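You operate a simulated robot arm through the tools that you are given. There is no shell and no other tool. Be economical: measure what you need, move in short steps, check, and stop when the job is done.

Carry out the task below with a simulated robot arm. There is one attempt and no reset: what you move stays moved.

JOB
Firm the red tray, cover its seed, then fit the clear cover.
Fine: firm with the grey board first; vermiculite with the green scoop on all cells, little spilt; the clear cover sits inside the rim; board and scoop go back.

It is judged by the outcome, as a careful person would: the job done as asked, and still so three seconds after it is handed in. It fails if anything else is knocked over, pushed out of place, dropped, spilled or broken. A push-on lid holds only when it is set on centred and level and pressed home; a screw cap is set on level and turned clockwise until tight.

ROBOT AND FRAMES
A 7-joint arm with a two-finger parallel gripper on a trunk, on a base that drives. Base frame: it is fixed to the floor where the robot stands at the start and does not move with it; the origin is under the middle of the robot, x ahead of it, y to its left, z up; the surface under the hand at the start is at about z = 85. Readings come in cm, rad, newtons and seconds.
Its first joint turns from -2.897 to 2.897 rad. Places, roughly: orange tray (24x17x6 cm) [90, 170, 80]; pale board [75, 100, 25]; red tray (24x17x6 cm) [60, 0, 90]; white tray [75, 125, 75]; yellow tray [75, 125, 25]. Payload 1.57 kg.
The tool frame sits at the grasp point between the pads (the TCP): z along the fingers, y along the line on which they close. The tips reach 3 cm beyond it. Largest opening 8 cm; finger width 1.7, thickness 1.2; the body of the gripper, 4 by 8.2 cm, starts 8 cm behind the TCP.
Orientation is that of the tool frame in the base frame, as [roll, pitch, yaw] about the fixed x, y, z axes, in that order (R = Rz(yaw) Ry(pitch) Rx(roll)). With the fingers straight down and closing along the base's y, the tool's x points along the base's -x, its y along +y and its z along -z.

CONTROLS
- The arm moves only by the tool send_rows. Its argument "increments" is a list that holds one entry, the list of rows, each a list of 7 numbers: the shift along the base's x, y, z in mm, then the turn, a rotation vector about the base's x, y, z in rad, then the gripper command, from -1 (shut) to 1 (fully open), values between in proportion. In form: [[[dx, dy, dz, wx, wy, wz, jaw], ...]]. A call has 1 to 12 rows; each row shifts and turns the commanded pose from where the row before left it. Rows are played at 5 a second. More than 5 cm and 0.15 rad between two rows, or a gripper value outside its range, and nothing of the call is played. A pose out of reach is approached as far as the arm can. The call stops where the force on the tool passes 40 N (or 10 N more than at its start, if that is more) or the arm is blocked; 0.2 s more then pass. Each finger travels about 15.3 cm/s and halts on what it meets, pressing with about 25 N; the grip force reading is that of the motor and also rises with nothing between the fingers. The clock runs only during rows and for 0.2 s after the last one: add rows that do not move to give the fingers time. It gives the time, the measured TCP pose, the force on the tool (base axes), the opening and the grip force at its end, in the units of the frame above (readings bear some noise), with the torque about the TCP (base axes, N m) and any sound that the robot's microphone picked up.
- Cameras (640 x 400 px; columns grow to the right, rows downward): "scene" is now at [-0.67, 19.06, 138.12]; the picture's right is [0.03, -1.00, 0.00], its down [-0.47, -0.01, -0.88] and it looks along [0.88, 0.02, -0.47] (base axes); focal length 277 px, centre (320, 200). "wrist" rides on the gripper at [7.2, -0.7, -12.2] in the tool frame; the picture's right is [0.09, 1.00, 0.00], its down [-0.84, 0.08, -0.54] and it looks along [-0.54, 0.05, 0.84] (tool axes); focal length 238 px, centre (320, 200). There is no depth. A picture from a camera that has moved, and an enlarged one, comes with that camera's place and axes in the base frame and with its lens.
- get_image(camera): a new picture of that camera. The clock stands still meanwhile.
- drive_base(legs): drives the robot by 1 to 6 legs, each [ahead, left, turn to the left] in cm, cm and rad, along the robot's own axes; the way and the turn of a leg run together, so that a leg with both is an arc; at most 150 cm and 3.142 rad a leg. The arm and the cameras ride along, it lands a little off, and it stops where it bumps. It gives what a move gives.
- pan_tilt(pan, tilt): turns the head with the scene camera to pan (to the left, within 2.496 rad either way) and tilt (down, from -0.506 to 1.204), counted from straight ahead of the robot. It gives what a move gives.
- enlarge(camera, box): a new picture of the part [left, top, right, bottom] of that camera's present view, enlarged. The clock stands still meanwhile.
- hand_in(): hands the job in; it is judged then, once.

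Work in short steps. Places have to be worked out from the pictures, the camera data and where the tool is seen: move nearer, look again, correct. Check each grasp and each placing, and mend what went wrong. You have 120 turns and 82 pictures in all, those below and enlarged ones among them. Open the gripper and draw the arm clear of the work before you hand the job in, unless the task says otherwise; then end with one line.

The tools are called after ">>>" by a JSON object that holds its "name" and its "arguments". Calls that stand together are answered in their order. send_rows: Moves the arm, as the interface text tells. Its arguments: {"type":"object","properties":{"increments":{"type":"array","items":{"type":"array","items":{"type":"array","items":{"type":"number"}}}}},"required":["increments"]} The other tools are called the same way: drive_base (legs) drives the base; pan_tilt (pan, tilt) turns the head that bears the scene camera; get_image (camera) takes a picture; enlarge (camera, box) takes an enlarged picture of a part of a camera's view; hand_in () hands the job in.

At the start:

```text
time: 0.0
eef_pos: [45.84, 29.31, 122.48]
ee_rot: [3.141, 0.001, -3.14]
force: [-1.1, -0.4, -0.4]
moment: [0.01, 0.01, -0.01]
width: 7.99
gripper_force: 0.1
robot x, y, heading: [-0.18, 0.04, -0.001]
head pan, tilt: [0.026, 0.485]
```

scene: 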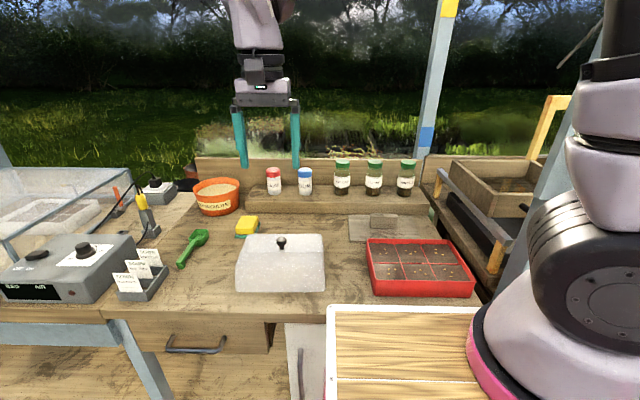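
wrist: 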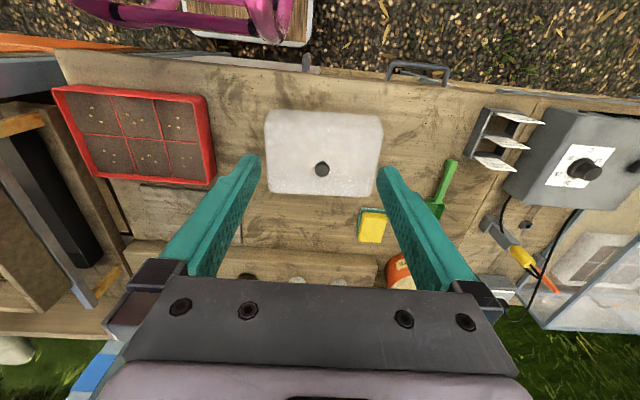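

I'll start with close-ups of the bench to locate the grey board, scoop, vermiculite tub, cover and tray.

>>> {"name": "enlarge", "arguments": {"camera": "scene", "box": [320, 150, 500, 310]}}

>>> {"name": "enlarge", "arguments": {"camera": "scene", "box": [150, 150, 340, 310]}}

```text
2.50 times, centred on (410, 230) of scene
camera zoom: at [-0.67, 19.06, 138.12], right [0.03, -1.0, 0.0], down [-0.47, -0.01, -0.88], along [0.88, 0.02, -0.47], focal length 692 px, centre (95, 125)
```

zoom: 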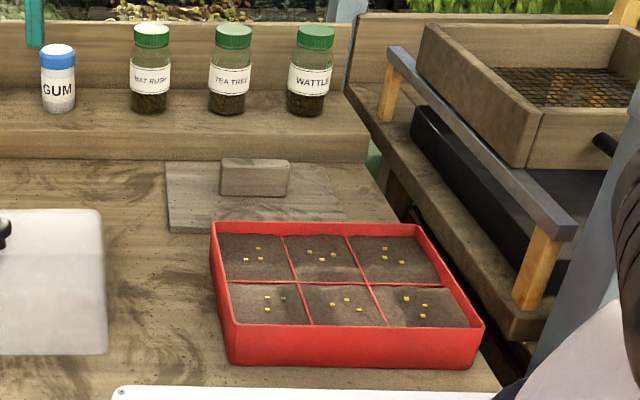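

```text
2.50 times, centred on (245, 230) of scene
camera zoom: at [-0.67, 19.06, 138.12], right [0.03, -1.0, 0.0], down [-0.47, -0.01, -0.88], along [0.88, 0.02, -0.47], focal length 692 px, centre (508, 125)
```

zoom: 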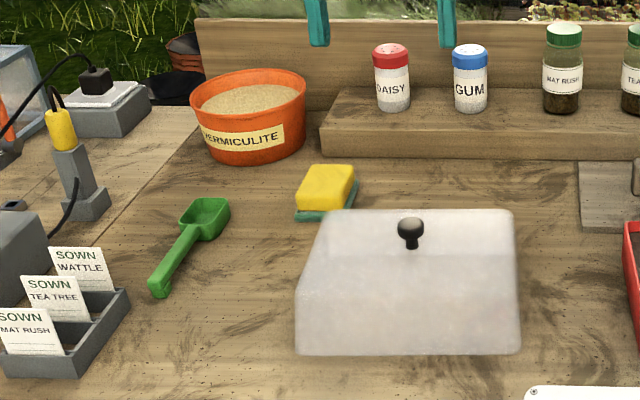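

The board is a weathered-grey float with a centre block, near (77, 0). I'll move above it with the gripper turned 90° so the fingers close along x, then look.

>>> {"name": "send_rows", "arguments": {"increments": [[[28.4, -26.8, -8, 0, 0, 0.1428, 1], [28.4, -26.8, -8, 0, 0, 0.1428, 1], [28.4, -26.8, -8, 0, 0, 0.1428, 1], [28.4, -26.8, -8, 0, 0, 0.1428, 1], [28.4, -26.8, -8, 0, 0, 0.1428, 1], [28.4, -26.8, -8, 0, 0, 0.1428, 1], [28.4, -26.8, -8, 0, 0, 0.1428, 1], [28.4, -26.8, -8, 0, 0, 0.1428, 1], [28.4, -26.8, -8, 0, 0, 0.1428, 1], [28.4, -26.8, -8, 0, 0, 0.1428, 1], [28.4, -26.8, -8, 0, 0, 0.1428, 1], [0, 0, 0, 0, 0, 0, 1]]]}}

>>> {"name": "get_image", "arguments": {"camera": "wrist"}}

>>> {"name": "get_image", "arguments": {"camera": "scene"}}

```text
time: 2.6
eef_pos: [77.03, 0.01, 113.84]
ee_rot: [-3.141, 0.0, -1.569]
force: [-0.2, -0.8, -1.2]
moment: [0.01, -0.01, 0.03]
width: 8.02
gripper_force: 0.1
robot x, y, heading: [-0.05, 0.7, -0.003]
head pan, tilt: [0.026, 0.485]
```

```text
77 pictures are left
camera wrist: at [77.73, -7.33, 125.92], right [-1.0, -0.09, 0.0], down [-0.08, 0.84, 0.54], along [-0.05, 0.54, -0.84], focal length 238 px, centre (320, 200)
```

wrist: 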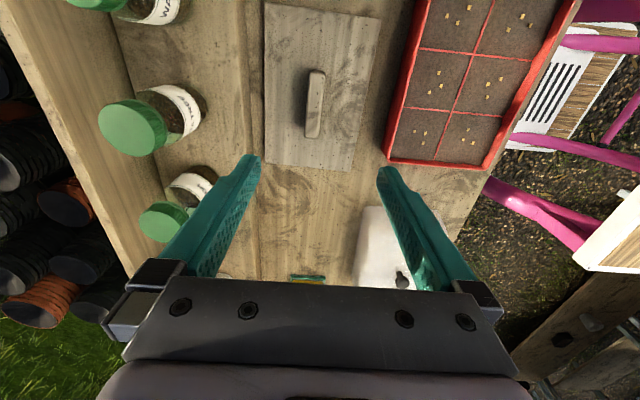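

```text
76 pictures are left
camera scene: at [-0.68, 19.06, 138.12], right [0.03, -1.0, 0.0], down [-0.47, -0.01, -0.88], along [0.88, 0.02, -0.47], focal length 277 px, centre (320, 200)
```

scene: 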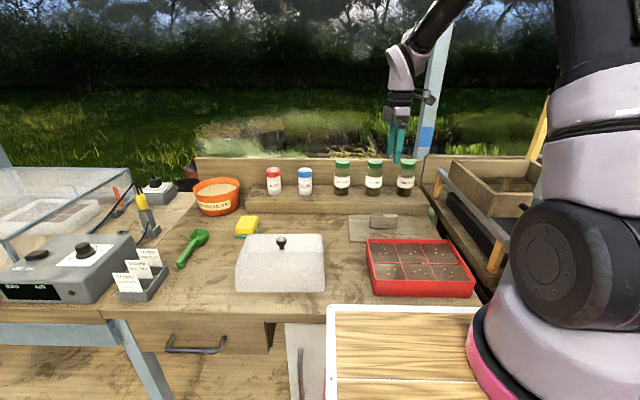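

The block's centre is at about (77.9, -0.5), about 2 cm thick along x, and the gripper is aligned with it. I'll go down to z≈99 and check again.

>>> {"name": "send_rows", "arguments": {"increments": [[[4, -2, -40, 0, 0, 0, 1], [4, -2, -40, 0, 0, 0, 1], [0, 0, -40, 0, 0, 0, 1], [0, 0, -28, 0, 0, 0, 1], [0, 0, 0, 0, 0, 0, 1]]]}}

>>> {"name": "get_image", "arguments": {"camera": "wrist"}}

>>> {"name": "enlarge", "arguments": {"camera": "scene", "box": [330, 150, 480, 300]}}

```text
time: 3.8
eef_pos: [77.92, -0.59, 98.89]
ee_rot: [3.141, 0.0, -1.57]
force: [-0.5, -0.2, 0.6]
moment: [-0.03, -0.05, 0.0]
width: 8.0
gripper_force: 0.1
robot x, y, heading: [0.01, -0.08, 0.001]
head pan, tilt: [0.026, 0.485]
```

```text
75 pictures are left
camera wrist: at [78.51, -7.93, 110.96], right [-1.0, -0.09, 0.0], down [-0.08, 0.84, 0.54], along [-0.05, 0.54, -0.84], focal length 238 px, centre (320, 200)
```

wrist: 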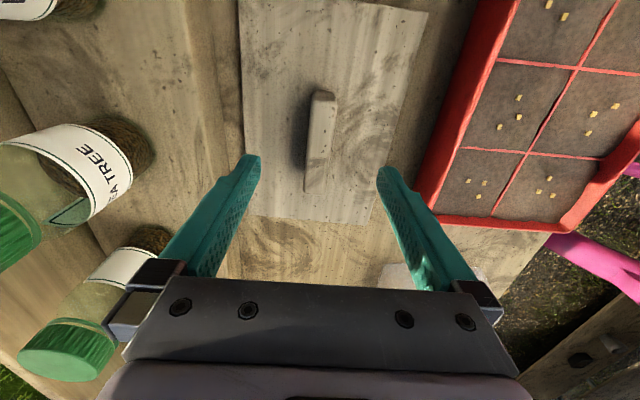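

```text
2.67 times, centred on (405, 225) of scene
camera zoom: at [-0.68, 19.05, 138.12], right [0.03, -1.0, 0.0], down [-0.47, -0.01, -0.88], along [0.88, 0.02, -0.47], focal length 738 px, centre (93, 133)
```

zoom: 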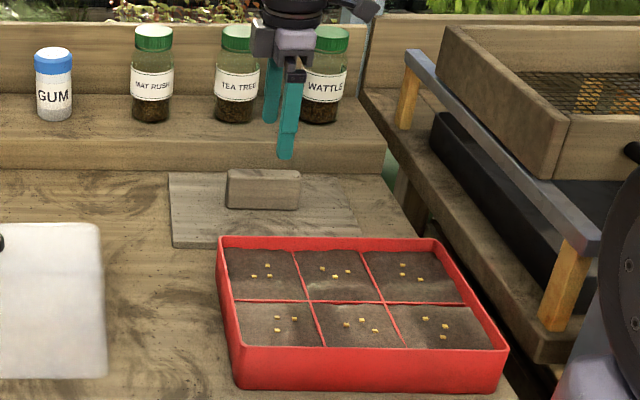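

The block is centred between the fingers. I'll descend to tip height just above the board and close.

>>> {"name": "send_rows", "arguments": {"increments": [[[0, 0, -40, 0, 0, 0, 1], [0, 0, -30, 0, 0, 0, 1], [0, 0, -15, 0, 0, 0, 1], [0, 0, 0, 0, 0, 0, 1]]]}}

>>> {"name": "get_image", "arguments": {"camera": "wrist"}}

>>> {"name": "enlarge", "arguments": {"camera": "scene", "box": [350, 180, 450, 260]}}

```text
time: 4.8
eef_pos: [77.84, -0.5, 90.36]
ee_rot: [-3.141, -0.001, -1.571]
force: [0.5, 0.3, 0.4]
moment: [0.01, -0.02, 0.04]
width: 8.01
gripper_force: 0.2
robot x, y, heading: [-0.07, -0.14, -0.002]
head pan, tilt: [0.026, 0.485]
```

```text
73 pictures are left
camera wrist: at [78.49, -7.72, 102.46], right [-1.0, -0.09, 0.0], down [-0.08, 0.84, 0.54], along [-0.05, 0.54, -0.84], focal length 238 px, centre (320, 200)
```

wrist: 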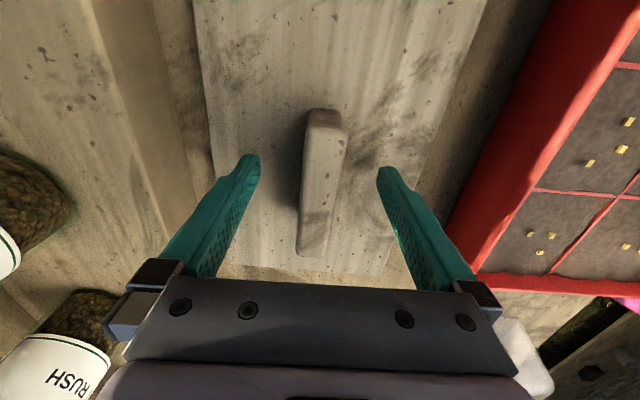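

```text
5.00 times, centred on (400, 220) of scene
camera zoom: at [-0.67, 19.05, 138.12], right [0.03, -1.0, 0.0], down [-0.47, -0.01, -0.88], along [0.88, 0.02, -0.47], focal length 1384 px, centre (-80, 100)
```

zoom: 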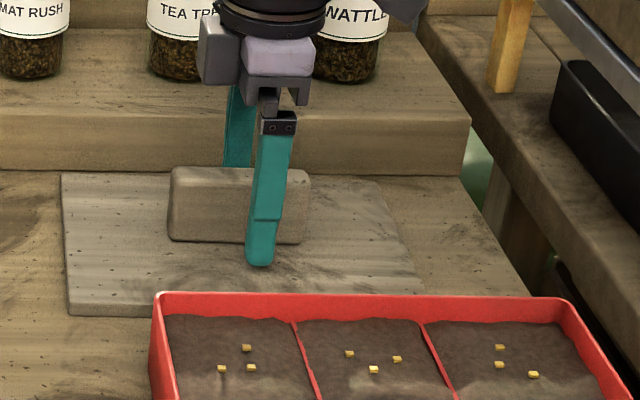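

The fingers straddle the block with tips just above the board. I'll shift 3 mm to its middle and close.

>>> {"name": "send_rows", "arguments": {"increments": [[[0, 3, -2, 0, 0, 0, 1], [0, 0, 0, 0, 0, 0, -1], [0, 0, 0, 0, 0, 0, -1], [0, 0, 0, 0, 0, 0, -1], [0, 0, 0, 0, 0, 0, -1]]]}}

```text
time: 6.0
eef_pos: [77.86, -0.17, 90.18]
ee_rot: [-3.141, 0.0, -1.571]
force: [-0.2, -0.2, 1.9]
moment: [0.03, 0.0, -0.27]
width: 2.19
gripper_force: 24.8
robot x, y, heading: [-0.17, 0.15, -0.002]
head pan, tilt: [0.026, 0.485]
```

Gripped (2.19 cm). I'll lift it and check.

>>> {"name": "send_rows", "arguments": {"increments": [[[0, 0, 30, 0, 0, 0, -1], [0, 0, 40, 0, 0, 0, -1], [0, 0, 40, 0, 0, 0, -1], [0, 0, 0, 0, 0, 0, -1]]]}}

>>> {"name": "get_image", "arguments": {"camera": "wrist"}}

>>> {"name": "get_image", "arguments": {"camera": "scene"}}

```text
time: 7.0
eef_pos: [77.86, -0.16, 101.2]
ee_rot: [-3.141, 0.0, -1.57]
force: [-0.1, -0.2, -2.1]
moment: [0.0, 0.01, -0.02]
width: 2.16
gripper_force: 25.0
robot x, y, heading: [-0.05, -0.01, 0.002]
head pan, tilt: [0.026, 0.485]
```

```text
71 pictures are left
camera wrist: at [78.46, -7.48, 113.33], right [-1.0, -0.09, 0.0], down [-0.08, 0.84, 0.54], along [-0.05, 0.54, -0.84], focal length 238 px, centre (320, 200)
```

wrist: 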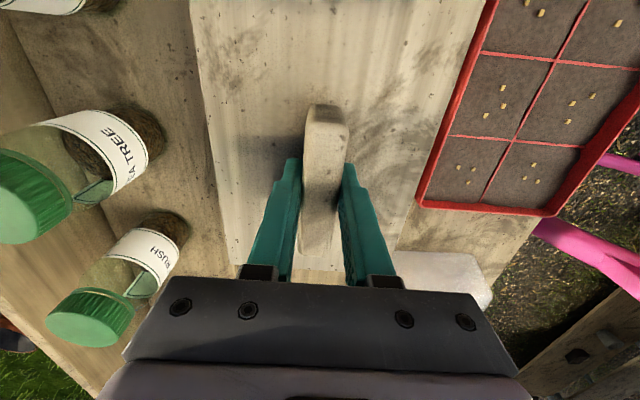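

```text
70 pictures are left
camera scene: at [-0.65, 19.05, 138.12], right [0.03, -1.0, 0.0], down [-0.47, -0.01, -0.88], along [0.88, 0.02, -0.47], focal length 277 px, centre (320, 200)
```

scene: 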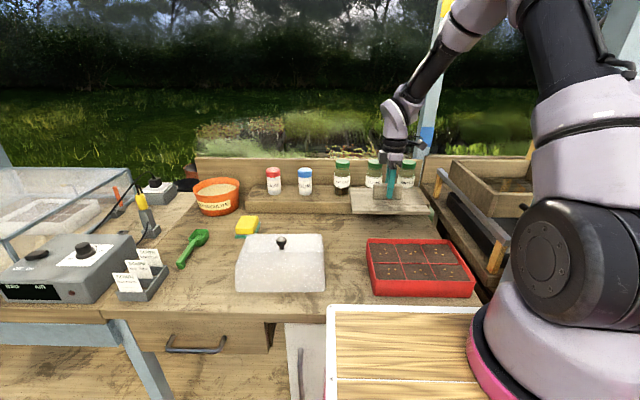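

The board hangs level. Before moving over the tray I need its exact pose, so I'll raise the arm and look at the tray beside the board.

>>> {"name": "send_rows", "arguments": {"increments": [[[5, -20, 40, 0, 0, 0, -1], [5, -20, 40, 0, 0, 0, -1], [5, -20, 40, 0, 0, 0, -1], [5, -20, 40, 0, 0, 0, -1], [0, 0, 0, 0, 0, 0, -1]]]}}

>>> {"name": "get_image", "arguments": {"camera": "wrist"}}

>>> {"name": "enlarge", "arguments": {"camera": "wrist", "box": [370, 30, 600, 260]}}

```text
time: 8.2
eef_pos: [79.89, -8.4, 117.47]
ee_rot: [3.141, 0.0, -1.57]
force: [-1.0, 0.4, -2.3]
moment: [-0.01, -0.01, 0.0]
width: 2.2
gripper_force: 24.8
robot x, y, heading: [-0.01, -0.05, -0.003]
head pan, tilt: [0.026, 0.485]
```

```text
69 pictures are left
camera wrist: at [80.42, -15.62, 129.53], right [-1.0, -0.09, 0.0], down [-0.08, 0.84, 0.54], along [-0.05, 0.54, -0.84], focal length 238 px, centre (320, 200)
```

wrist: 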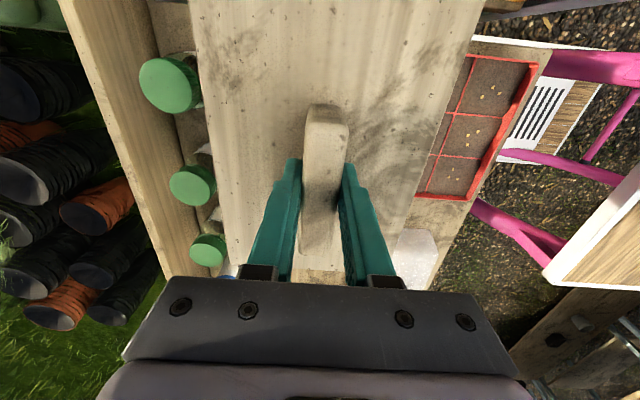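

```text
1.74 times, centred on (485, 145) of wrist
camera zoom: at [80.42, -15.62, 129.53], right [-1.0, -0.09, 0.0], down [-0.08, 0.84, 0.54], along [-0.05, 0.54, -0.84], focal length 414 px, centre (33, 296)
```

zoom: 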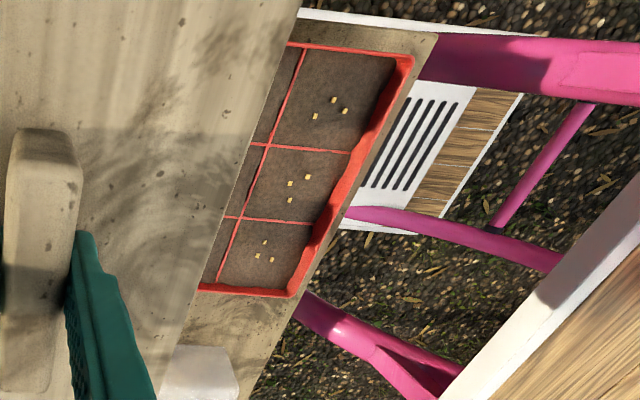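

The tray centre computes to about (57.7, -4.8) with rim z≈90. I'll bring the board over it with clearance and check alignment from the scene camera.

>>> {"name": "send_rows", "arguments": {"increments": [[[-37, 6, -15, 0, 0, 0, -1], [-37, 6, -25, 0, 0, 0, -1], [-37, 6, -25, 0, 0, 0, -1], [-37, 6, -30, 0, 0, 0, -1], [-37, 6, -30, 0, 0, 0, -1], [-37, 6, -30, 0, 0, 0, -1], [0, 0, 0, 0, 0, 0, -1]]]}}

>>> {"name": "enlarge", "arguments": {"camera": "scene", "box": [350, 200, 490, 310]}}

>>> {"name": "get_image", "arguments": {"camera": "wrist"}}

```text
time: 9.8
eef_pos: [57.67, -4.5, 101.71]
ee_rot: [3.141, 0.0, -1.571]
force: [-0.2, 0.2, -2.3]
moment: [0.01, 0.01, -0.01]
width: 2.17
gripper_force: 24.3
robot x, y, heading: [0.12, -0.29, -0.001]
head pan, tilt: [0.026, 0.485]
```

```text
3.64 times, centred on (420, 255) of scene
camera zoom: at [-0.66, 19.05, 138.12], right [0.03, -1.0, 0.0], down [-0.47, -0.01, -0.88], along [0.88, 0.02, -0.47], focal length 1007 px, centre (-44, 0)
```

zoom: 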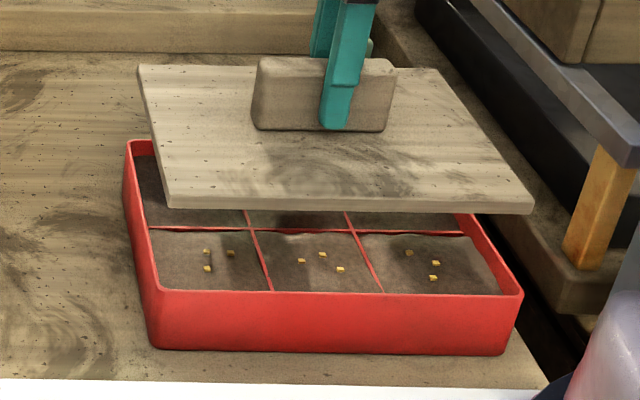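

```text
66 pictures are left
camera wrist: at [58.28, -11.85, 113.74], right [-1.0, -0.09, 0.0], down [-0.08, 0.84, 0.54], along [-0.05, 0.54, -0.84], focal length 238 px, centre (320, 200)
```

wrist: 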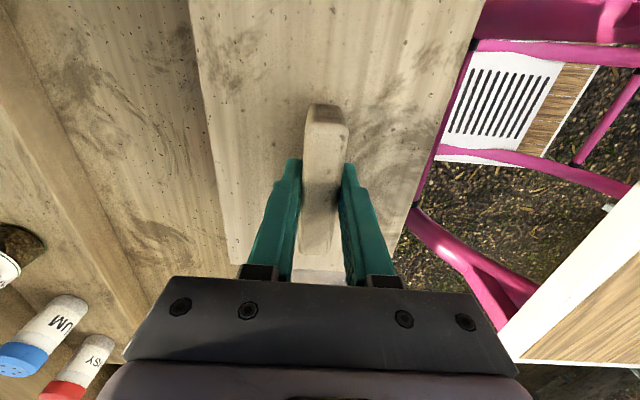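

The board looks parallel to and roughly centred on the tray. I'll lower it to about 1 cm above the rim and compare margins.

>>> {"name": "send_rows", "arguments": {"increments": [[[0, 0, -20, 0, 0, 0, -1], [0, 0, -22, 0, 0, 0, -1], [0, 0, 0, 0, 0, 0, -1]]]}}

>>> {"name": "enlarge", "arguments": {"camera": "scene", "box": [360, 220, 480, 300]}}

>>> {"name": "enlarge", "arguments": {"camera": "wrist", "box": [180, 0, 500, 290]}}

```text
time: 10.6
eef_pos: [57.83, -4.55, 97.49]
ee_rot: [3.141, 0.001, -1.571]
force: [-0.4, -1.6, -2.2]
moment: [-0.02, 0.02, -0.03]
width: 2.17
gripper_force: 24.7
robot x, y, heading: [-0.05, 0.14, -0.003]
head pan, tilt: [0.026, 0.485]
```

```text
5.00 times, centred on (420, 260) of scene
camera zoom: at [-0.67, 19.05, 138.12], right [0.03, -1.0, 0.0], down [-0.47, -0.01, -0.88], along [0.88, 0.02, -0.47], focal length 1384 px, centre (-180, -100)
```

zoom: 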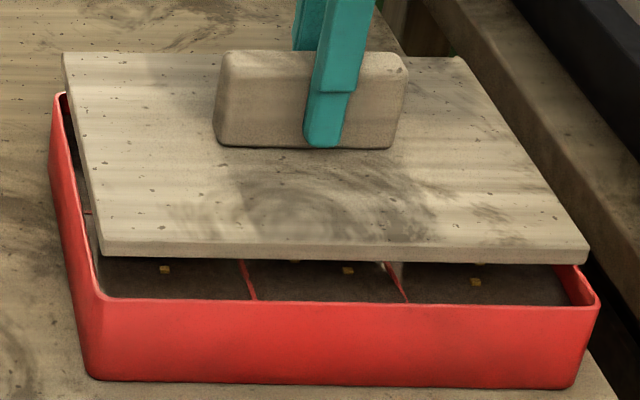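

```text
1.38 times, centred on (340, 145) of wrist
camera zoom: at [58.33, -11.83, 109.47], right [-1.0, -0.09, 0.0], down [-0.08, 0.84, 0.54], along [-0.05, 0.54, -0.84], focal length 329 px, centre (292, 276)
```

zoom: 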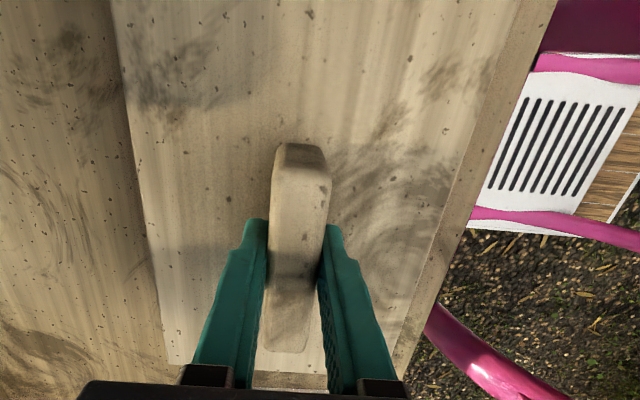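

Estimates agree that it's centred to within a few mm. I'll lower 10 mm in small steps, watching force.

>>> {"name": "send_rows", "arguments": {"increments": [[[0, 0, -4, 0, 0, 0, -1], [0, 0, -4, 0, 0, 0, -1], [0, 0, -3, 0, 0, 0, -1], [0, 0, 0, 0, 0, 0, -1]]]}}

>>> {"name": "enlarge", "arguments": {"camera": "scene", "box": [360, 220, 480, 300]}}

```text
time: 11.6
eef_pos: [57.71, -4.65, 96.51]
ee_rot: [3.141, 0.0, -1.571]
force: [0.0, 0.1, -2.5]
moment: [-0.01, 0.01, -0.01]
width: 2.17
gripper_force: 25.0
robot x, y, heading: [-0.16, -0.03, 0.007]
head pan, tilt: [0.026, 0.485]
```

```text
5.00 times, centred on (420, 260) of scene
camera zoom: at [-0.66, 19.05, 138.12], right [0.03, -1.0, 0.0], down [-0.47, -0.01, -0.88], along [0.88, 0.02, -0.47], focal length 1384 px, centre (-180, -100)
```

zoom: 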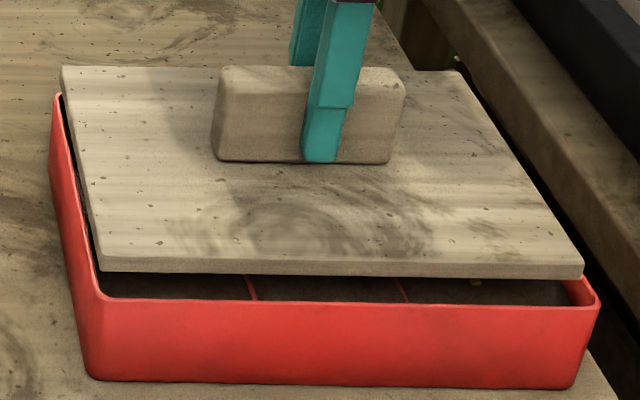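

Board bottom should meet the rim at about TCP z≈96, and the picture then implies too much front margin and rear overlap. I'll shift 8 mm toward the robot and recheck.

>>> {"name": "send_rows", "arguments": {"increments": [[[-4, 0, 0, 0, 0, 0, -1], [-4, 0, 0, 0, 0, 0, -1], [0, 0, -2, 0, 0, 0, -1], [0, 0, 0, 0, 0, 0, -1]]]}}

>>> {"name": "enlarge", "arguments": {"camera": "scene", "box": [360, 220, 480, 300]}}

>>> {"name": "enlarge", "arguments": {"camera": "scene", "box": [365, 225, 405, 250]}}

```text
time: 12.6
eef_pos: [56.85, -4.48, 96.28]
ee_rot: [-3.142, 0.0, -1.571]
force: [-0.5, -0.1, -1.7]
moment: [0.0, 0.0, 0.01]
width: 2.17
gripper_force: 25.5
robot x, y, heading: [0.04, -0.32, 0.002]
head pan, tilt: [0.026, 0.485]
```

```text
5.00 times, centred on (420, 260) of scene
camera zoom: at [-0.66, 19.05, 138.12], right [0.03, -1.0, 0.0], down [-0.47, -0.01, -0.88], along [0.88, 0.02, -0.47], focal length 1384 px, centre (-180, -100)
```

zoom: 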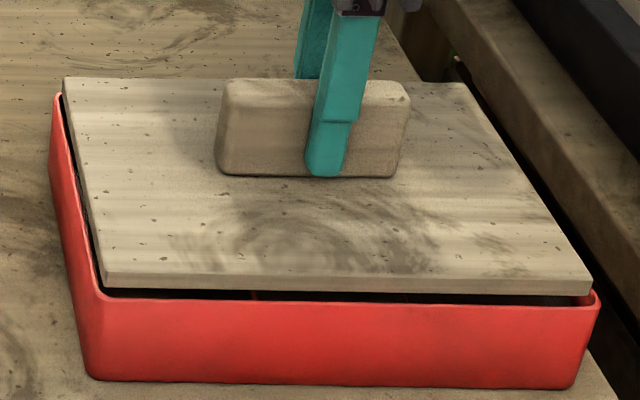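

```text
16.00 times, centred on (385, 238) of scene
camera zoom: at [-0.66, 19.05, 138.12], right [0.03, -1.0, 0.0], down [-0.47, -0.01, -0.88], along [0.88, 0.02, -0.47], focal length 4430 px, centre (-720, -400)
```

zoom: 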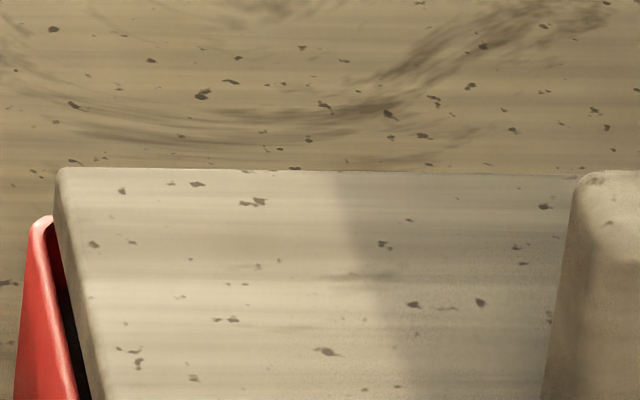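

Gaps left and right look even. I'll lower 4 mm more, gently.

>>> {"name": "send_rows", "arguments": {"increments": [[[0, 0, -2, 0, 0, 0, -1], [0, 0, -2, 0, 0, 0, -1], [0, 0, 0, 0, 0, 0, -1]]]}}

>>> {"name": "enlarge", "arguments": {"camera": "scene", "box": [360, 220, 480, 300]}}

```text
time: 13.4
eef_pos: [56.96, -4.51, 95.99]
ee_rot: [-3.141, 0.0, -1.571]
force: [-0.2, 0.3, -2.8]
moment: [0.01, -0.02, 0.02]
width: 2.17
gripper_force: 24.8
robot x, y, heading: [0.07, -0.01, -0.003]
head pan, tilt: [0.026, 0.485]
```

```text
5.00 times, centred on (420, 260) of scene
camera zoom: at [-0.66, 19.05, 138.12], right [0.03, -1.0, 0.0], down [-0.47, -0.01, -0.88], along [0.88, 0.02, -0.47], focal length 1384 px, centre (-180, -100)
```

zoom: 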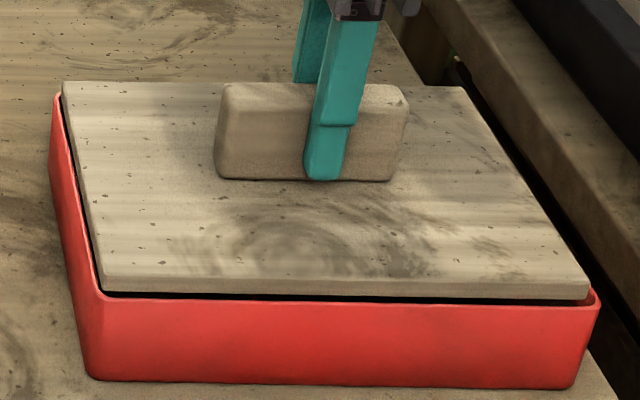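

Still clear with a small gap at the front edge. Continuing down 4 mm.

>>> {"name": "send_rows", "arguments": {"increments": [[[0, 0, -2, 0, 0, 0, -1], [0, 0, -2, 0, 0, 0, -1], [0, 0, 0, 0, 0, 0, -1]]]}}

>>> {"name": "enlarge", "arguments": {"camera": "scene", "box": [360, 220, 480, 300]}}

```text
time: 14.2
eef_pos: [56.81, -4.68, 95.58]
ee_rot: [-3.139, -0.001, -1.57]
force: [5.9, -0.2, 12.4]
moment: [0.41, 0.83, -0.21]
width: 2.24
gripper_force: 25.5
robot x, y, heading: [0.01, -0.32, 0.001]
head pan, tilt: [0.026, 0.485]
```

```text
5.00 times, centred on (420, 260) of scene
camera zoom: at [-0.67, 19.06, 138.12], right [0.03, -1.0, 0.0], down [-0.47, -0.01, -0.88], along [0.88, 0.02, -0.47], focal length 1384 px, centre (-180, -100)
```

zoom: 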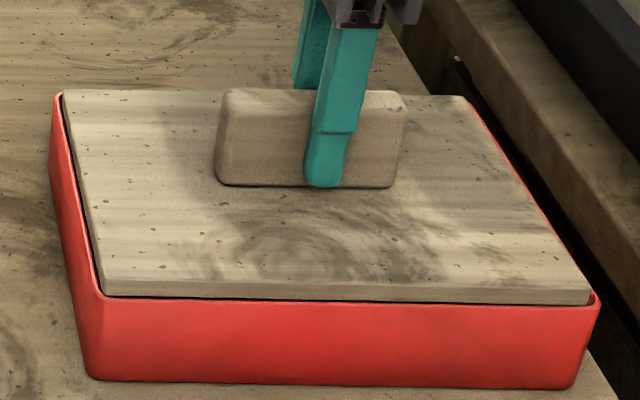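

Contact: the moment puts it at the front rim (about 7.7 cm toward the robot). I'll lift slightly, shift +3 mm in x, and lower again.

>>> {"name": "send_rows", "arguments": {"increments": [[[0, 0, 4, 0, 0, 0, -1], [3, 0, 0, 0, 0, 0, -1], [0, 0, -4, 0, 0, 0, -1], [0, 0, -2, 0, 0, 0, -1], [0, 0, 0, 0, 0, 0, -1]]]}}

>>> {"name": "enlarge", "arguments": {"camera": "scene", "box": [360, 220, 480, 300]}}

```text
time: 15.4
eef_pos: [57.28, -4.52, 95.25]
ee_rot: [3.141, 0.001, -1.57]
force: [-1.1, -2.1, -1.6]
moment: [-0.04, 0.05, 0.05]
width: 2.19
gripper_force: 24.9
robot x, y, heading: [0.25, 0.03, -0.001]
head pan, tilt: [0.026, 0.485]
```

```text
5.00 times, centred on (420, 260) of scene
camera zoom: at [-0.67, 19.04, 138.12], right [0.03, -1.0, 0.0], down [-0.47, -0.01, -0.88], along [0.88, 0.02, -0.47], focal length 1384 px, centre (-180, -100)
```

zoom: 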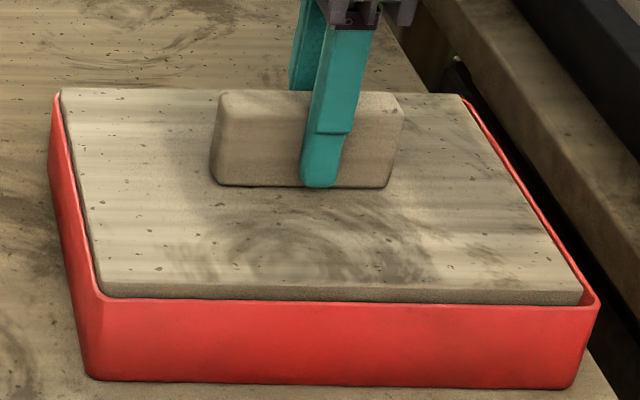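

The front edge is now clear with no contact force. Continuing down in small steps.

>>> {"name": "send_rows", "arguments": {"increments": [[[0, -1, -2, 0, 0, 0, -1], [0, 0, -2, 0, 0, 0, -1], [0, 0, -2, 0, 0, 0, -1], [0, 0, 0, 0, 0, 0, -1]]]}}

>>> {"name": "enlarge", "arguments": {"camera": "scene", "box": [360, 220, 480, 300]}}

```text
time: 16.4
eef_pos: [57.16, -4.81, 94.79]
ee_rot: [-3.141, -0.001, -1.57]
force: [-1.4, 0.1, -2.6]
moment: [-0.03, -0.01, -0.04]
width: 2.17
gripper_force: 24.9
robot x, y, heading: [0.03, 0.2, -0.007]
head pan, tilt: [0.026, 0.485]
```

```text
5.00 times, centred on (420, 260) of scene
camera zoom: at [-0.66, 19.05, 138.12], right [0.03, -1.0, 0.0], down [-0.47, -0.01, -0.88], along [0.88, 0.02, -0.47], focal length 1384 px, centre (-180, -100)
```

zoom: 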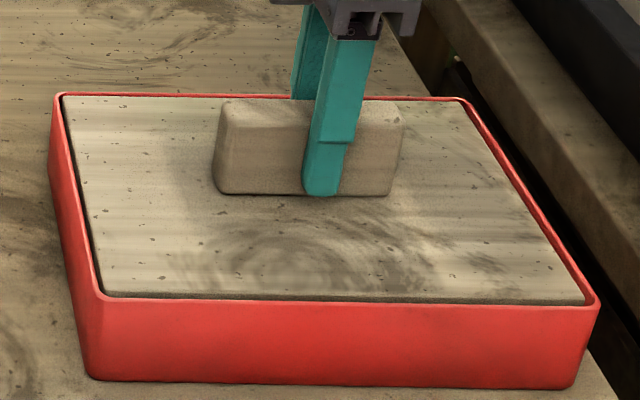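

The board is inside the rim all round. Continuing down to meet the compost.

>>> {"name": "send_rows", "arguments": {"increments": [[[0, 0.5, -2, 0, 0, 0, -1], [0, 0, -2, 0, 0, 0, -1], [0, 0, -2, 0, 0, 0, -1], [0, 0, -2, 0, 0, 0, -1], [0, 0, 0, 0, 0, 0, -1]]]}}

```text
time: 17.6
eef_pos: [57.23, -4.59, 93.97]
ee_rot: [-3.141, 0.001, -1.571]
force: [-0.1, -0.3, -2.2]
moment: [-0.03, 0.02, -0.01]
width: 2.2
gripper_force: 24.8
robot x, y, heading: [-0.09, -0.05, -0.002]
head pan, tilt: [0.026, 0.485]
```

No contact yet, so I keep going down.

>>> {"name": "send_rows", "arguments": {"increments": [[[0, 0, -2, 0, 0, 0, -1], [0, 0, -2, 0, 0, 0, -1], [0, 0, -2, 0, 0, 0, -1], [0, 0, 0, 0, 0, 0, -1]]]}}

```text
time: 18.6
eef_pos: [57.14, -4.68, 93.39]
ee_rot: [-3.14, 0.0, -1.57]
force: [3.8, -1.5, 22.8]
moment: [-0.03, 0.11, -0.02]
width: 2.19
gripper_force: 24.5
robot x, y, heading: [0.44, -0.3, 0.001]
head pan, tilt: [0.026, 0.485]
```

Flat contact with the compost at about 23 N and almost no moment. I'll press 1 mm more, hold briefly, and read.

>>> {"name": "send_rows", "arguments": {"increments": [[[0, 0, -1, 0, 0, 0, -1], [0, 0, 0, 0, 0, 0, -1], [0, 0, 0, 0, 0, 0, -1]]]}}

>>> {"name": "enlarge", "arguments": {"camera": "scene", "box": [360, 220, 480, 300]}}

```text
time: 19.4
eef_pos: [56.98, -4.65, 93.25]
ee_rot: [-3.141, -0.001, -1.572]
force: [1.3, -2.1, 23.6]
moment: [-0.06, 0.07, 0.03]
width: 2.21
gripper_force: 25.2
robot x, y, heading: [0.33, -0.4, -0.002]
head pan, tilt: [0.026, 0.485]
```

```text
5.00 times, centred on (420, 260) of scene
camera zoom: at [-0.72, 19.05, 138.12], right [0.03, -1.0, 0.0], down [-0.47, -0.01, -0.88], along [0.88, 0.02, -0.47], focal length 1384 px, centre (-180, -100)
```

zoom: 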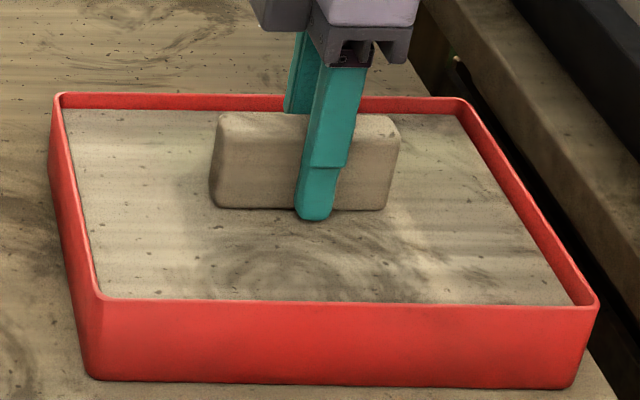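

The fingers have slid slightly down the block, as their tips are now near the board. Pressing a touch more to firm properly.

>>> {"name": "send_rows", "arguments": {"increments": [[[0, 0, -2, 0, 0, 0, -1], [0, 0, -1, 0, 0, 0, -1], [0, 0, 0, 0, 0, 0, -1], [0, 0, 0, 0, 0, 0, -1]]]}}

```text
time: 20.4
eef_pos: [57.11, -4.62, 92.93]
ee_rot: [3.14, -0.001, -1.571]
force: [-3.2, 2.3, 22.9]
moment: [0.09, 0.07, 0.03]
width: 2.18
gripper_force: 25.1
robot x, y, heading: [-0.32, 0.14, 0.001]
head pan, tilt: [0.026, 0.485]
```

>>> {"name": "send_rows", "arguments": {"increments": [[[0, 0, -2, 0, 0, 0, -1], [0, 0, -2, 0, 0, 0, -1], [0, 0, -2, 0, 0, 0, -1], [0, 0, 0, 0, 0, 0, -1]]]}}

>>> {"name": "enlarge", "arguments": {"camera": "scene", "box": [360, 220, 480, 300]}}

```text
time: 20.9
eef_pos: [57.11, -4.6, 92.75]
ee_rot: [-3.139, 0.0, -1.57]
force: [-5.9, 0.8, 20.4]
moment: [0.18, 0.85, -0.08]
width: 2.19
gripper_force: 25.2
robot x, y, heading: [0.18, 0.08, 0.002]
head pan, tilt: [0.026, 0.485]
stopped in row 2: the force on the tool passed its limit at 50 N (the readings are from after the stop); the commanded pose is now the measured one
```

```text
5.00 times, centred on (420, 260) of scene
camera zoom: at [-0.74, 19.06, 138.12], right [0.03, -1.0, 0.0], down [-0.47, -0.01, -0.88], along [0.88, 0.02, -0.47], focal length 1384 px, centre (-180, -100)
```

zoom: 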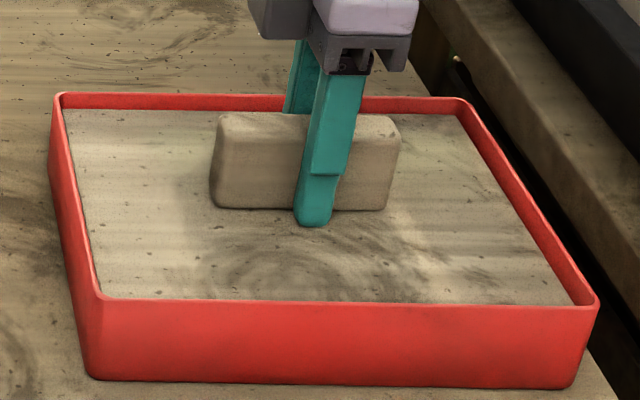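

Firmed: peak force 50 N with the fingertips bearing on the board. Now I raise the board straight up.

>>> {"name": "send_rows", "arguments": {"increments": [[[0, 0, 5, 0, 0, 0, -1], [0, 0, 10, 0, 0, 0, -1], [0, 0, 15, 0, 0, 0, -1], [0, 0, 30, 0, 0, 0, -1], [0, 0, 50, 0, 0, 0, -1], [0, 0, 0, 0, 0, 0, -1]]]}}

>>> {"name": "enlarge", "arguments": {"camera": "scene", "box": [350, 200, 490, 310]}}

```text
time: 22.3
eef_pos: [56.93, -4.88, 103.48]
ee_rot: [-3.142, -0.001, -1.572]
force: [0.1, -1.1, -2.7]
moment: [0.01, 0.01, 0.01]
width: 2.2
gripper_force: 24.8
robot x, y, heading: [-0.06, -0.22, -0.003]
head pan, tilt: [0.026, 0.485]
```

```text
3.64 times, centred on (420, 255) of scene
camera zoom: at [-0.65, 19.06, 138.12], right [0.03, -1.0, 0.0], down [-0.47, -0.01, -0.88], along [0.88, 0.02, -0.47], focal length 1007 px, centre (-44, 0)
```

zoom: 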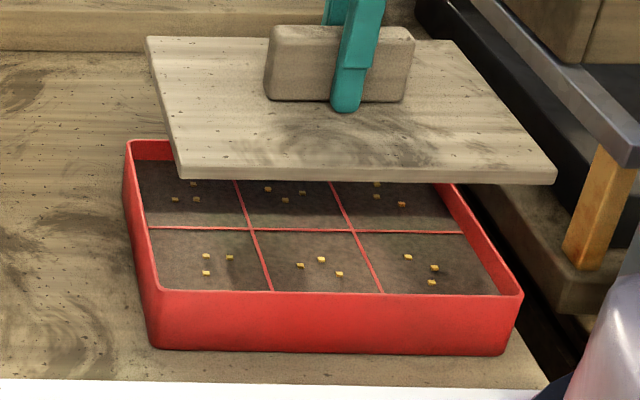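

The compost is smooth and flat, the seeds are visible, and the tray hasn't moved. Returning the board to its original place.

>>> {"name": "send_rows", "arguments": {"increments": [[[42, 9, 0, 0, 0, 0, -1], [42, 9, 0, 0, 0, 0, -1], [42, 9, 0, 0, 0, 0, -1], [42, 9, -20, 0, 0, 0, -1], [41, 9, -30, 0, 0, 0, -1], [0, 2, -40, 0, 0, 0, -1], [0, 0, -30, 0, 0, 0, -1], [0, 0, 0, 0, 0, 0, -1]]]}}

>>> {"name": "get_image", "arguments": {"camera": "wrist"}}

```text
refused: row 5 steps farther than a row can; nothing moved
```

```text
53 pictures are left
camera wrist: at [57.56, -12.09, 115.58], right [-1.0, -0.09, 0.0], down [-0.08, 0.84, 0.54], along [-0.05, 0.54, -0.84], focal length 238 px, centre (320, 200)
```

wrist: 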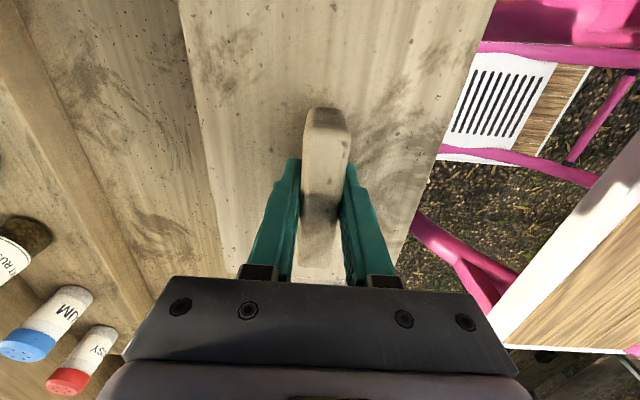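

One row was too long, so I'm resending with shorter steps.

>>> {"name": "send_rows", "arguments": {"increments": [[[42, 9, 0, 0, 0, 0, -1], [42, 9, 0, 0, 0, 0, -1], [42, 9, 0, 0, 0, 0, -1], [42, 9, -15, 0, 0, 0, -1], [41, 9, -20, 0, 0, 0, -1], [0, 0, -45, 0, 0, 0, -1], [0, 0, -40, 0, 0, 0, -1], [0, 0, 0, 0, 0, 0, -1]]]}}

```text
time: 24.1
eef_pos: [78.05, -0.17, 91.6]
ee_rot: [-3.14, 0.0, -1.57]
force: [-0.2, 0.8, -1.9]
moment: [0.01, -0.03, -0.04]
width: 2.18
gripper_force: 25.1
robot x, y, heading: [-0.2, -0.05, -0.0]
head pan, tilt: [0.026, 0.485]
```

I'm over its home spot, so I lower slowly until it touches the bench.

>>> {"name": "send_rows", "arguments": {"increments": [[[-1, 0, -6, 0, 0, 0, -1], [0, 0, -5, 0, 0, 0, -1], [0, 0, -4, 0, 0, 0, -1], [0, 0, -2, 0, 0, 0, -1], [0, 0, 0, 0, 0, 0, -1]]]}}

```text
time: 25.3
eef_pos: [78.06, -0.16, 89.9]
ee_rot: [-3.14, 0.0, -1.571]
force: [0.0, 0.5, -1.8]
moment: [0.0, 0.0, 0.0]
width: 2.19
gripper_force: 24.8
robot x, y, heading: [-0.07, -0.05, -0.003]
head pan, tilt: [0.026, 0.485]
```

>>> {"name": "send_rows", "arguments": {"increments": [[[0, 0, -2, 0, 0, 0, -1], [0, 0, -2, 0, 0, 0, -1], [0, 0, -2, 0, 0, 0, -1], [0, 0, 0, 0, 0, 0, -1]]]}}

```text
time: 26.3
eef_pos: [78.12, -0.07, 89.38]
ee_rot: [-3.14, 0.002, -1.571]
force: [-0.2, 0.6, -2.4]
moment: [0.01, 0.03, -0.01]
width: 2.17
gripper_force: 25.1
robot x, y, heading: [0.05, -0.03, -0.006]
head pan, tilt: [0.026, 0.485]
```

>>> {"name": "send_rows", "arguments": {"increments": [[[0, 0, -2, 0, 0, 0, -1], [0, 0, -2, 0, 0, 0, -1], [0, 0, 0, 0, 0, 0, -1]]]}}

>>> {"name": "enlarge", "arguments": {"camera": "scene", "box": [340, 190, 450, 260]}}

```text
time: 27.1
eef_pos: [77.93, -0.0, 89.06]
ee_rot: [-3.137, 0.001, -1.572]
force: [-1.3, -3.3, 22.0]
moment: [-0.38, 1.03, -0.06]
width: 2.19
gripper_force: 24.6
robot x, y, heading: [0.08, 0.15, 0.005]
head pan, tilt: [0.026, 0.485]
```

```text
5.71 times, centred on (395, 225) of scene
camera zoom: at [-0.74, 19.04, 138.12], right [0.03, -1.0, 0.0], down [-0.47, -0.01, -0.88], along [0.88, 0.02, -0.47], focal length 1582 px, centre (-109, 57)
```

zoom: 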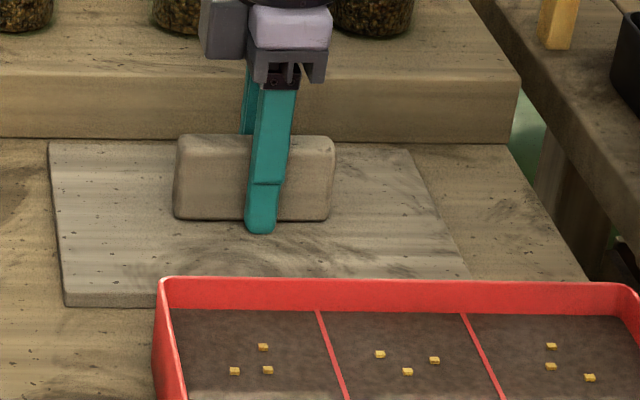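

The board rests on the bench in its original spot. I'll ease off, open the fingers and rise.

>>> {"name": "send_rows", "arguments": {"increments": [[[0, 0, 2, 0, 0, 0, -1], [0, 0, 1, 0, 0, 0, 1], [0, 0, 0, 0, 0, 0, 1], [0, 0, 0, 0, 0, 0, 1], [0, 0, 30, 0, 0, 0, 1], [0, 0, 50, 0, 0, 0, 1], [0, 0, 50, 0, 0, 0, 1], [0, 0, 50, 0, 0, 0, 1]]]}}

>>> {"name": "get_image", "arguments": {"camera": "scene"}}

```text
time: 28.9
eef_pos: [78.15, -0.48, 107.21]
ee_rot: [3.141, 0.0, -1.57]
force: [0.3, 0.0, -1.4]
moment: [0.02, 0.01, 0.02]
width: 7.98
gripper_force: 0.0
robot x, y, heading: [0.3, 0.35, 0.001]
head pan, tilt: [0.026, 0.485]
```

```text
51 pictures are left
camera scene: at [-0.62, 19.06, 138.12], right [0.03, -1.0, 0.0], down [-0.47, -0.01, -0.88], along [0.88, 0.02, -0.47], focal length 277 px, centre (320, 200)
```

scene: 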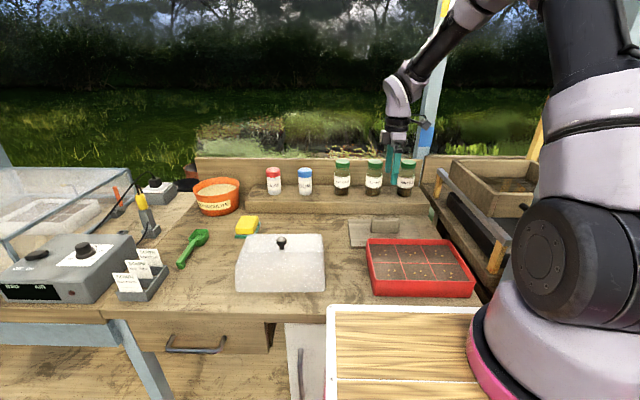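

Board is back in place. The vermiculite tub at about (91, 60) is out of reach from here, so I'll drive about 36 cm to the left, where tub, scoop, cover and tray are all reachable.

>>> {"name": "drive_base", "arguments": {"legs": [[0, 12, 0]]}}

>>> {"name": "get_image", "arguments": {"camera": "scene"}}

```text
time: 30.2
eef_pos: [78.09, 11.6, 107.09]
ee_rot: [-3.14, -0.001, -1.569]
force: [0.4, -0.5, 0.4]
moment: [0.0, -0.03, 0.0]
width: 7.98
gripper_force: 0.0
robot x, y, heading: [0.04, 11.78, -0.001]
head pan, tilt: [0.026, 0.485]
```

```text
50 pictures are left
camera scene: at [-0.71, 30.81, 138.12], right [0.03, -1.0, 0.0], down [-0.47, -0.01, -0.88], along [0.88, 0.02, -0.47], focal length 277 px, centre (320, 200)
```

scene: 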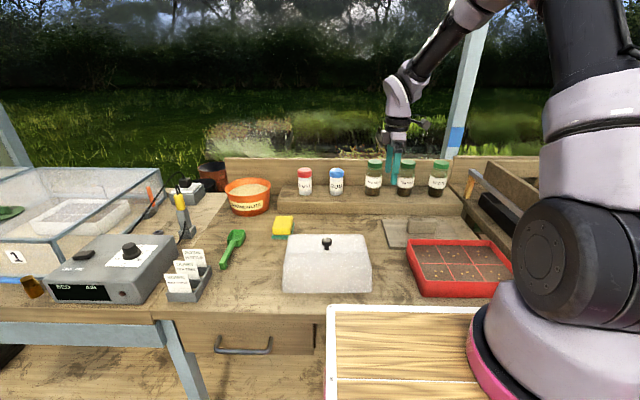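

Driving works and the wooden deck belongs to the robot. Driving 23 cm more to the left.

>>> {"name": "drive_base", "arguments": {"legs": [[0, 23, 0]]}}

>>> {"name": "pan_tilt", "arguments": {"pan": 0.1, "tilt": 0.55}}

>>> {"name": "get_image", "arguments": {"camera": "scene"}}

>>> {"name": "get_image", "arguments": {"camera": "wrist"}}

```text
time: 31.9
eef_pos: [78.07, 35.19, 107.14]
ee_rot: [-3.141, 0.0, -1.561]
force: [1.1, -0.5, -0.5]
moment: [0.05, -0.01, -0.01]
width: 8.0
gripper_force: 0.0
robot x, y, heading: [0.03, 34.89, 0.01]
head pan, tilt: [0.026, 0.485]
```

```text
time: 32.5
eef_pos: [78.07, 35.11, 107.14]
ee_rot: [-3.14, -0.001, -1.559]
force: [0.3, 0.7, -0.1]
moment: [-0.01, -0.01, -0.03]
width: 8.0
gripper_force: 0.0
robot x, y, heading: [-0.22, 34.64, 0.016]
head pan, tilt: [0.099, 0.55]
```

```text
49 pictures are left
camera scene: at [-1.19, 54.49, 137.54], right [0.11, -0.99, 0.0], down [-0.52, -0.06, -0.85], along [0.85, 0.09, -0.52], focal length 277 px, centre (320, 200)
```

scene: 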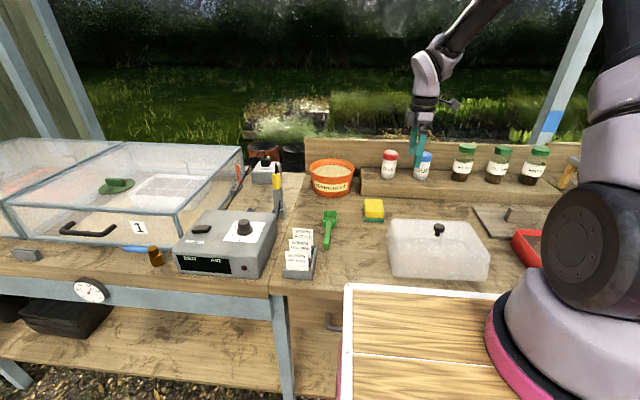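

```text
48 pictures are left
camera wrist: at [78.72, 28.0, 119.18], right [-0.99, -0.1, 0.0], down [-0.09, 0.84, 0.54], along [-0.05, 0.54, -0.84], focal length 238 px, centre (320, 200)
```

wrist: 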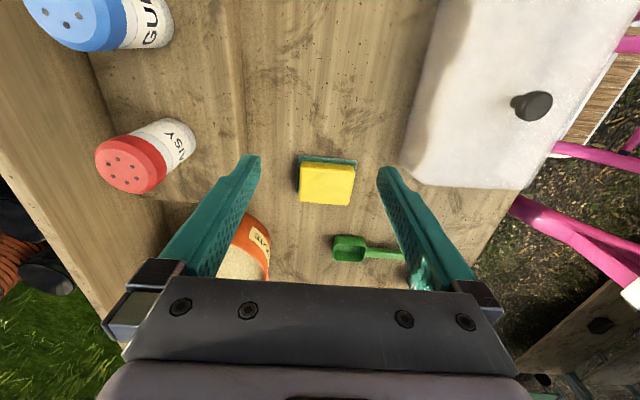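

Moving another 15 cm left puts the tub and scoop straight ahead while keeping the tray in reach. Then I'll turn the gripper to close along y over the scoop handle.

>>> {"name": "drive_base", "arguments": {"legs": [[0, 15, -0.012]]}}

>>> {"name": "send_rows", "arguments": {"increments": [[[-14, 9, 0, 0, 0, -0.143, 1], [-14, 9, 0, 0, 0, -0.143, 1], [-14, 9, 0, 0, 0, -0.143, 1], [-14, 9, 0, 0, 0, -0.143, 1], [-14, 9, 0, 0, 0, -0.143, 1], [-14, 9, 0, 0, 0, -0.143, 1], [-14, 9, 0, 0, 0, -0.143, 1], [-14, 9, 0, 0, 0, -0.143, 1], [-14, 9, 0, 0, 0, -0.143, 1], [-14, 9, 0, 0, 0, -0.143, 1], [0, 0, 0, 0, 0, -0.143, 1], [0, 0, 0, 0, 0, 0, 1]]]}}

>>> {"name": "get_image", "arguments": {"camera": "wrist"}}

>>> {"name": "get_image", "arguments": {"camera": "scene"}}

```text
time: 33.9
eef_pos: [77.99, 49.05, 107.08]
ee_rot: [-3.139, 0.0, -1.571]
force: [1.1, -0.5, 0.5]
moment: [0.02, -0.01, 0.0]
width: 7.98
gripper_force: 0.1
robot x, y, heading: [-0.08, 49.65, -0.002]
head pan, tilt: [0.099, 0.55]
```

```text
time: 36.5
eef_pos: [64.0, 57.95, 107.14]
ee_rot: [-3.141, 0.0, 3.136]
force: [-0.2, -0.4, 0.5]
moment: [0.02, 0.01, -0.03]
width: 7.98
gripper_force: 0.1
robot x, y, heading: [-0.33, 49.71, -0.001]
head pan, tilt: [0.099, 0.55]
```

```text
47 pictures are left
camera wrist: at [56.8, 57.31, 119.11], right [-0.09, 1.0, 0.0], down [0.84, 0.07, 0.54], along [0.54, 0.05, -0.84], focal length 238 px, centre (320, 200)
```

wrist: 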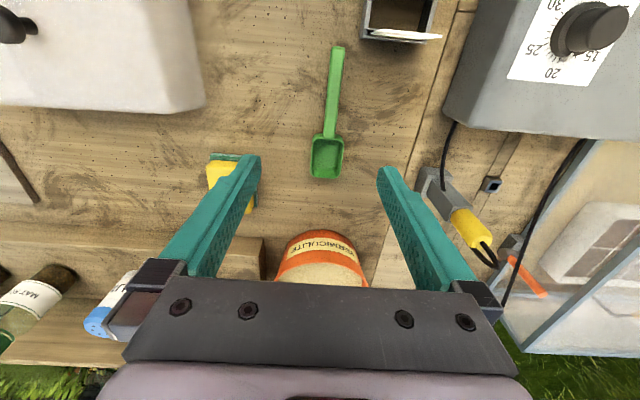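

```text
46 pictures are left
camera scene: at [-1.0, 69.18, 137.54], right [0.1, -1.0, 0.0], down [-0.52, -0.05, -0.85], along [0.85, 0.08, -0.52], focal length 277 px, centre (320, 200)
```

scene: 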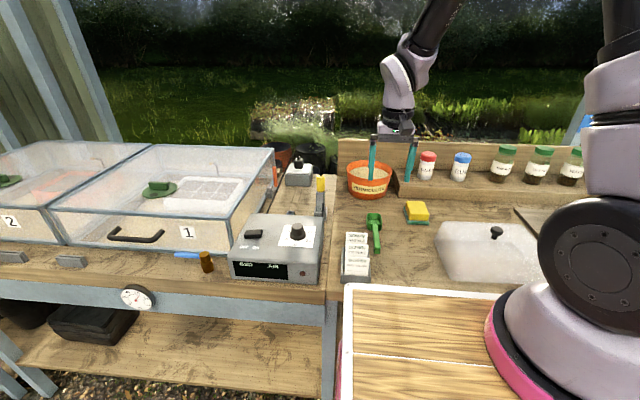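

The scoop lies along +x: handle end (57, 59.4), blade junction (67, 59.6), tip (73.8, 60). I'll descend over the handle at x≈62.

>>> {"name": "send_rows", "arguments": {"increments": [[[-10, 8, -40, 0, 0, 0, 1], [-10, 7, -40, 0, 0, 0, 1], [0, 0, -40, 0, 0, 0, 1], [0, 0, -40, 0, 0, 0, 1], [0, 0, -20, 0, 0, 0, 1], [0, 0, 0, 0, 0, 0, 1]]]}}

>>> {"name": "get_image", "arguments": {"camera": "wrist"}}

>>> {"name": "enlarge", "arguments": {"camera": "scene", "box": [330, 150, 450, 290]}}

```text
time: 37.9
eef_pos: [61.79, 59.53, 89.22]
ee_rot: [-3.139, -0.001, 3.139]
force: [0.1, 0.1, -0.3]
moment: [-0.02, 0.02, -0.04]
width: 8.0
gripper_force: 0.1
robot x, y, heading: [-0.27, 49.46, -0.003]
head pan, tilt: [0.099, 0.55]
```

```text
45 pictures are left
camera wrist: at [54.55, 58.84, 101.15], right [-0.09, 1.0, 0.0], down [0.84, 0.08, 0.54], along [0.54, 0.05, -0.84], focal length 238 px, centre (320, 200)
```

wrist: 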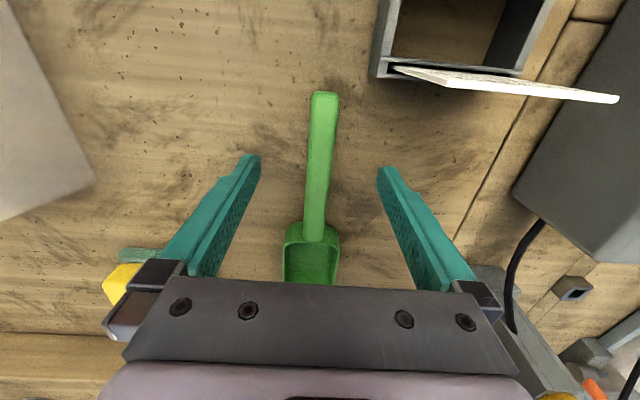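

```text
2.86 times, centred on (390, 220) of scene
camera zoom: at [-1.01, 69.19, 137.54], right [0.1, -1.0, 0.0], down [-0.52, -0.05, -0.85], along [0.85, 0.08, -0.52], focal length 791 px, centre (120, 143)
```

zoom: 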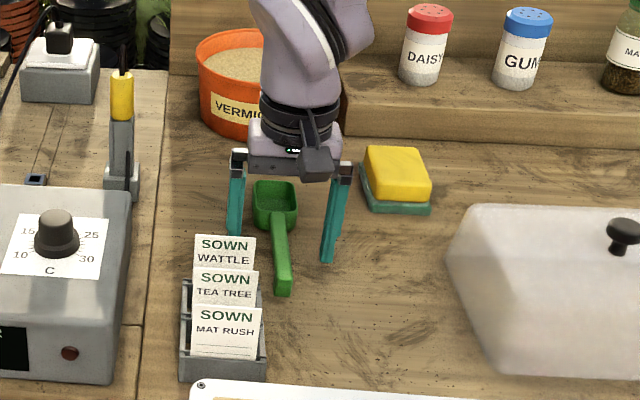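

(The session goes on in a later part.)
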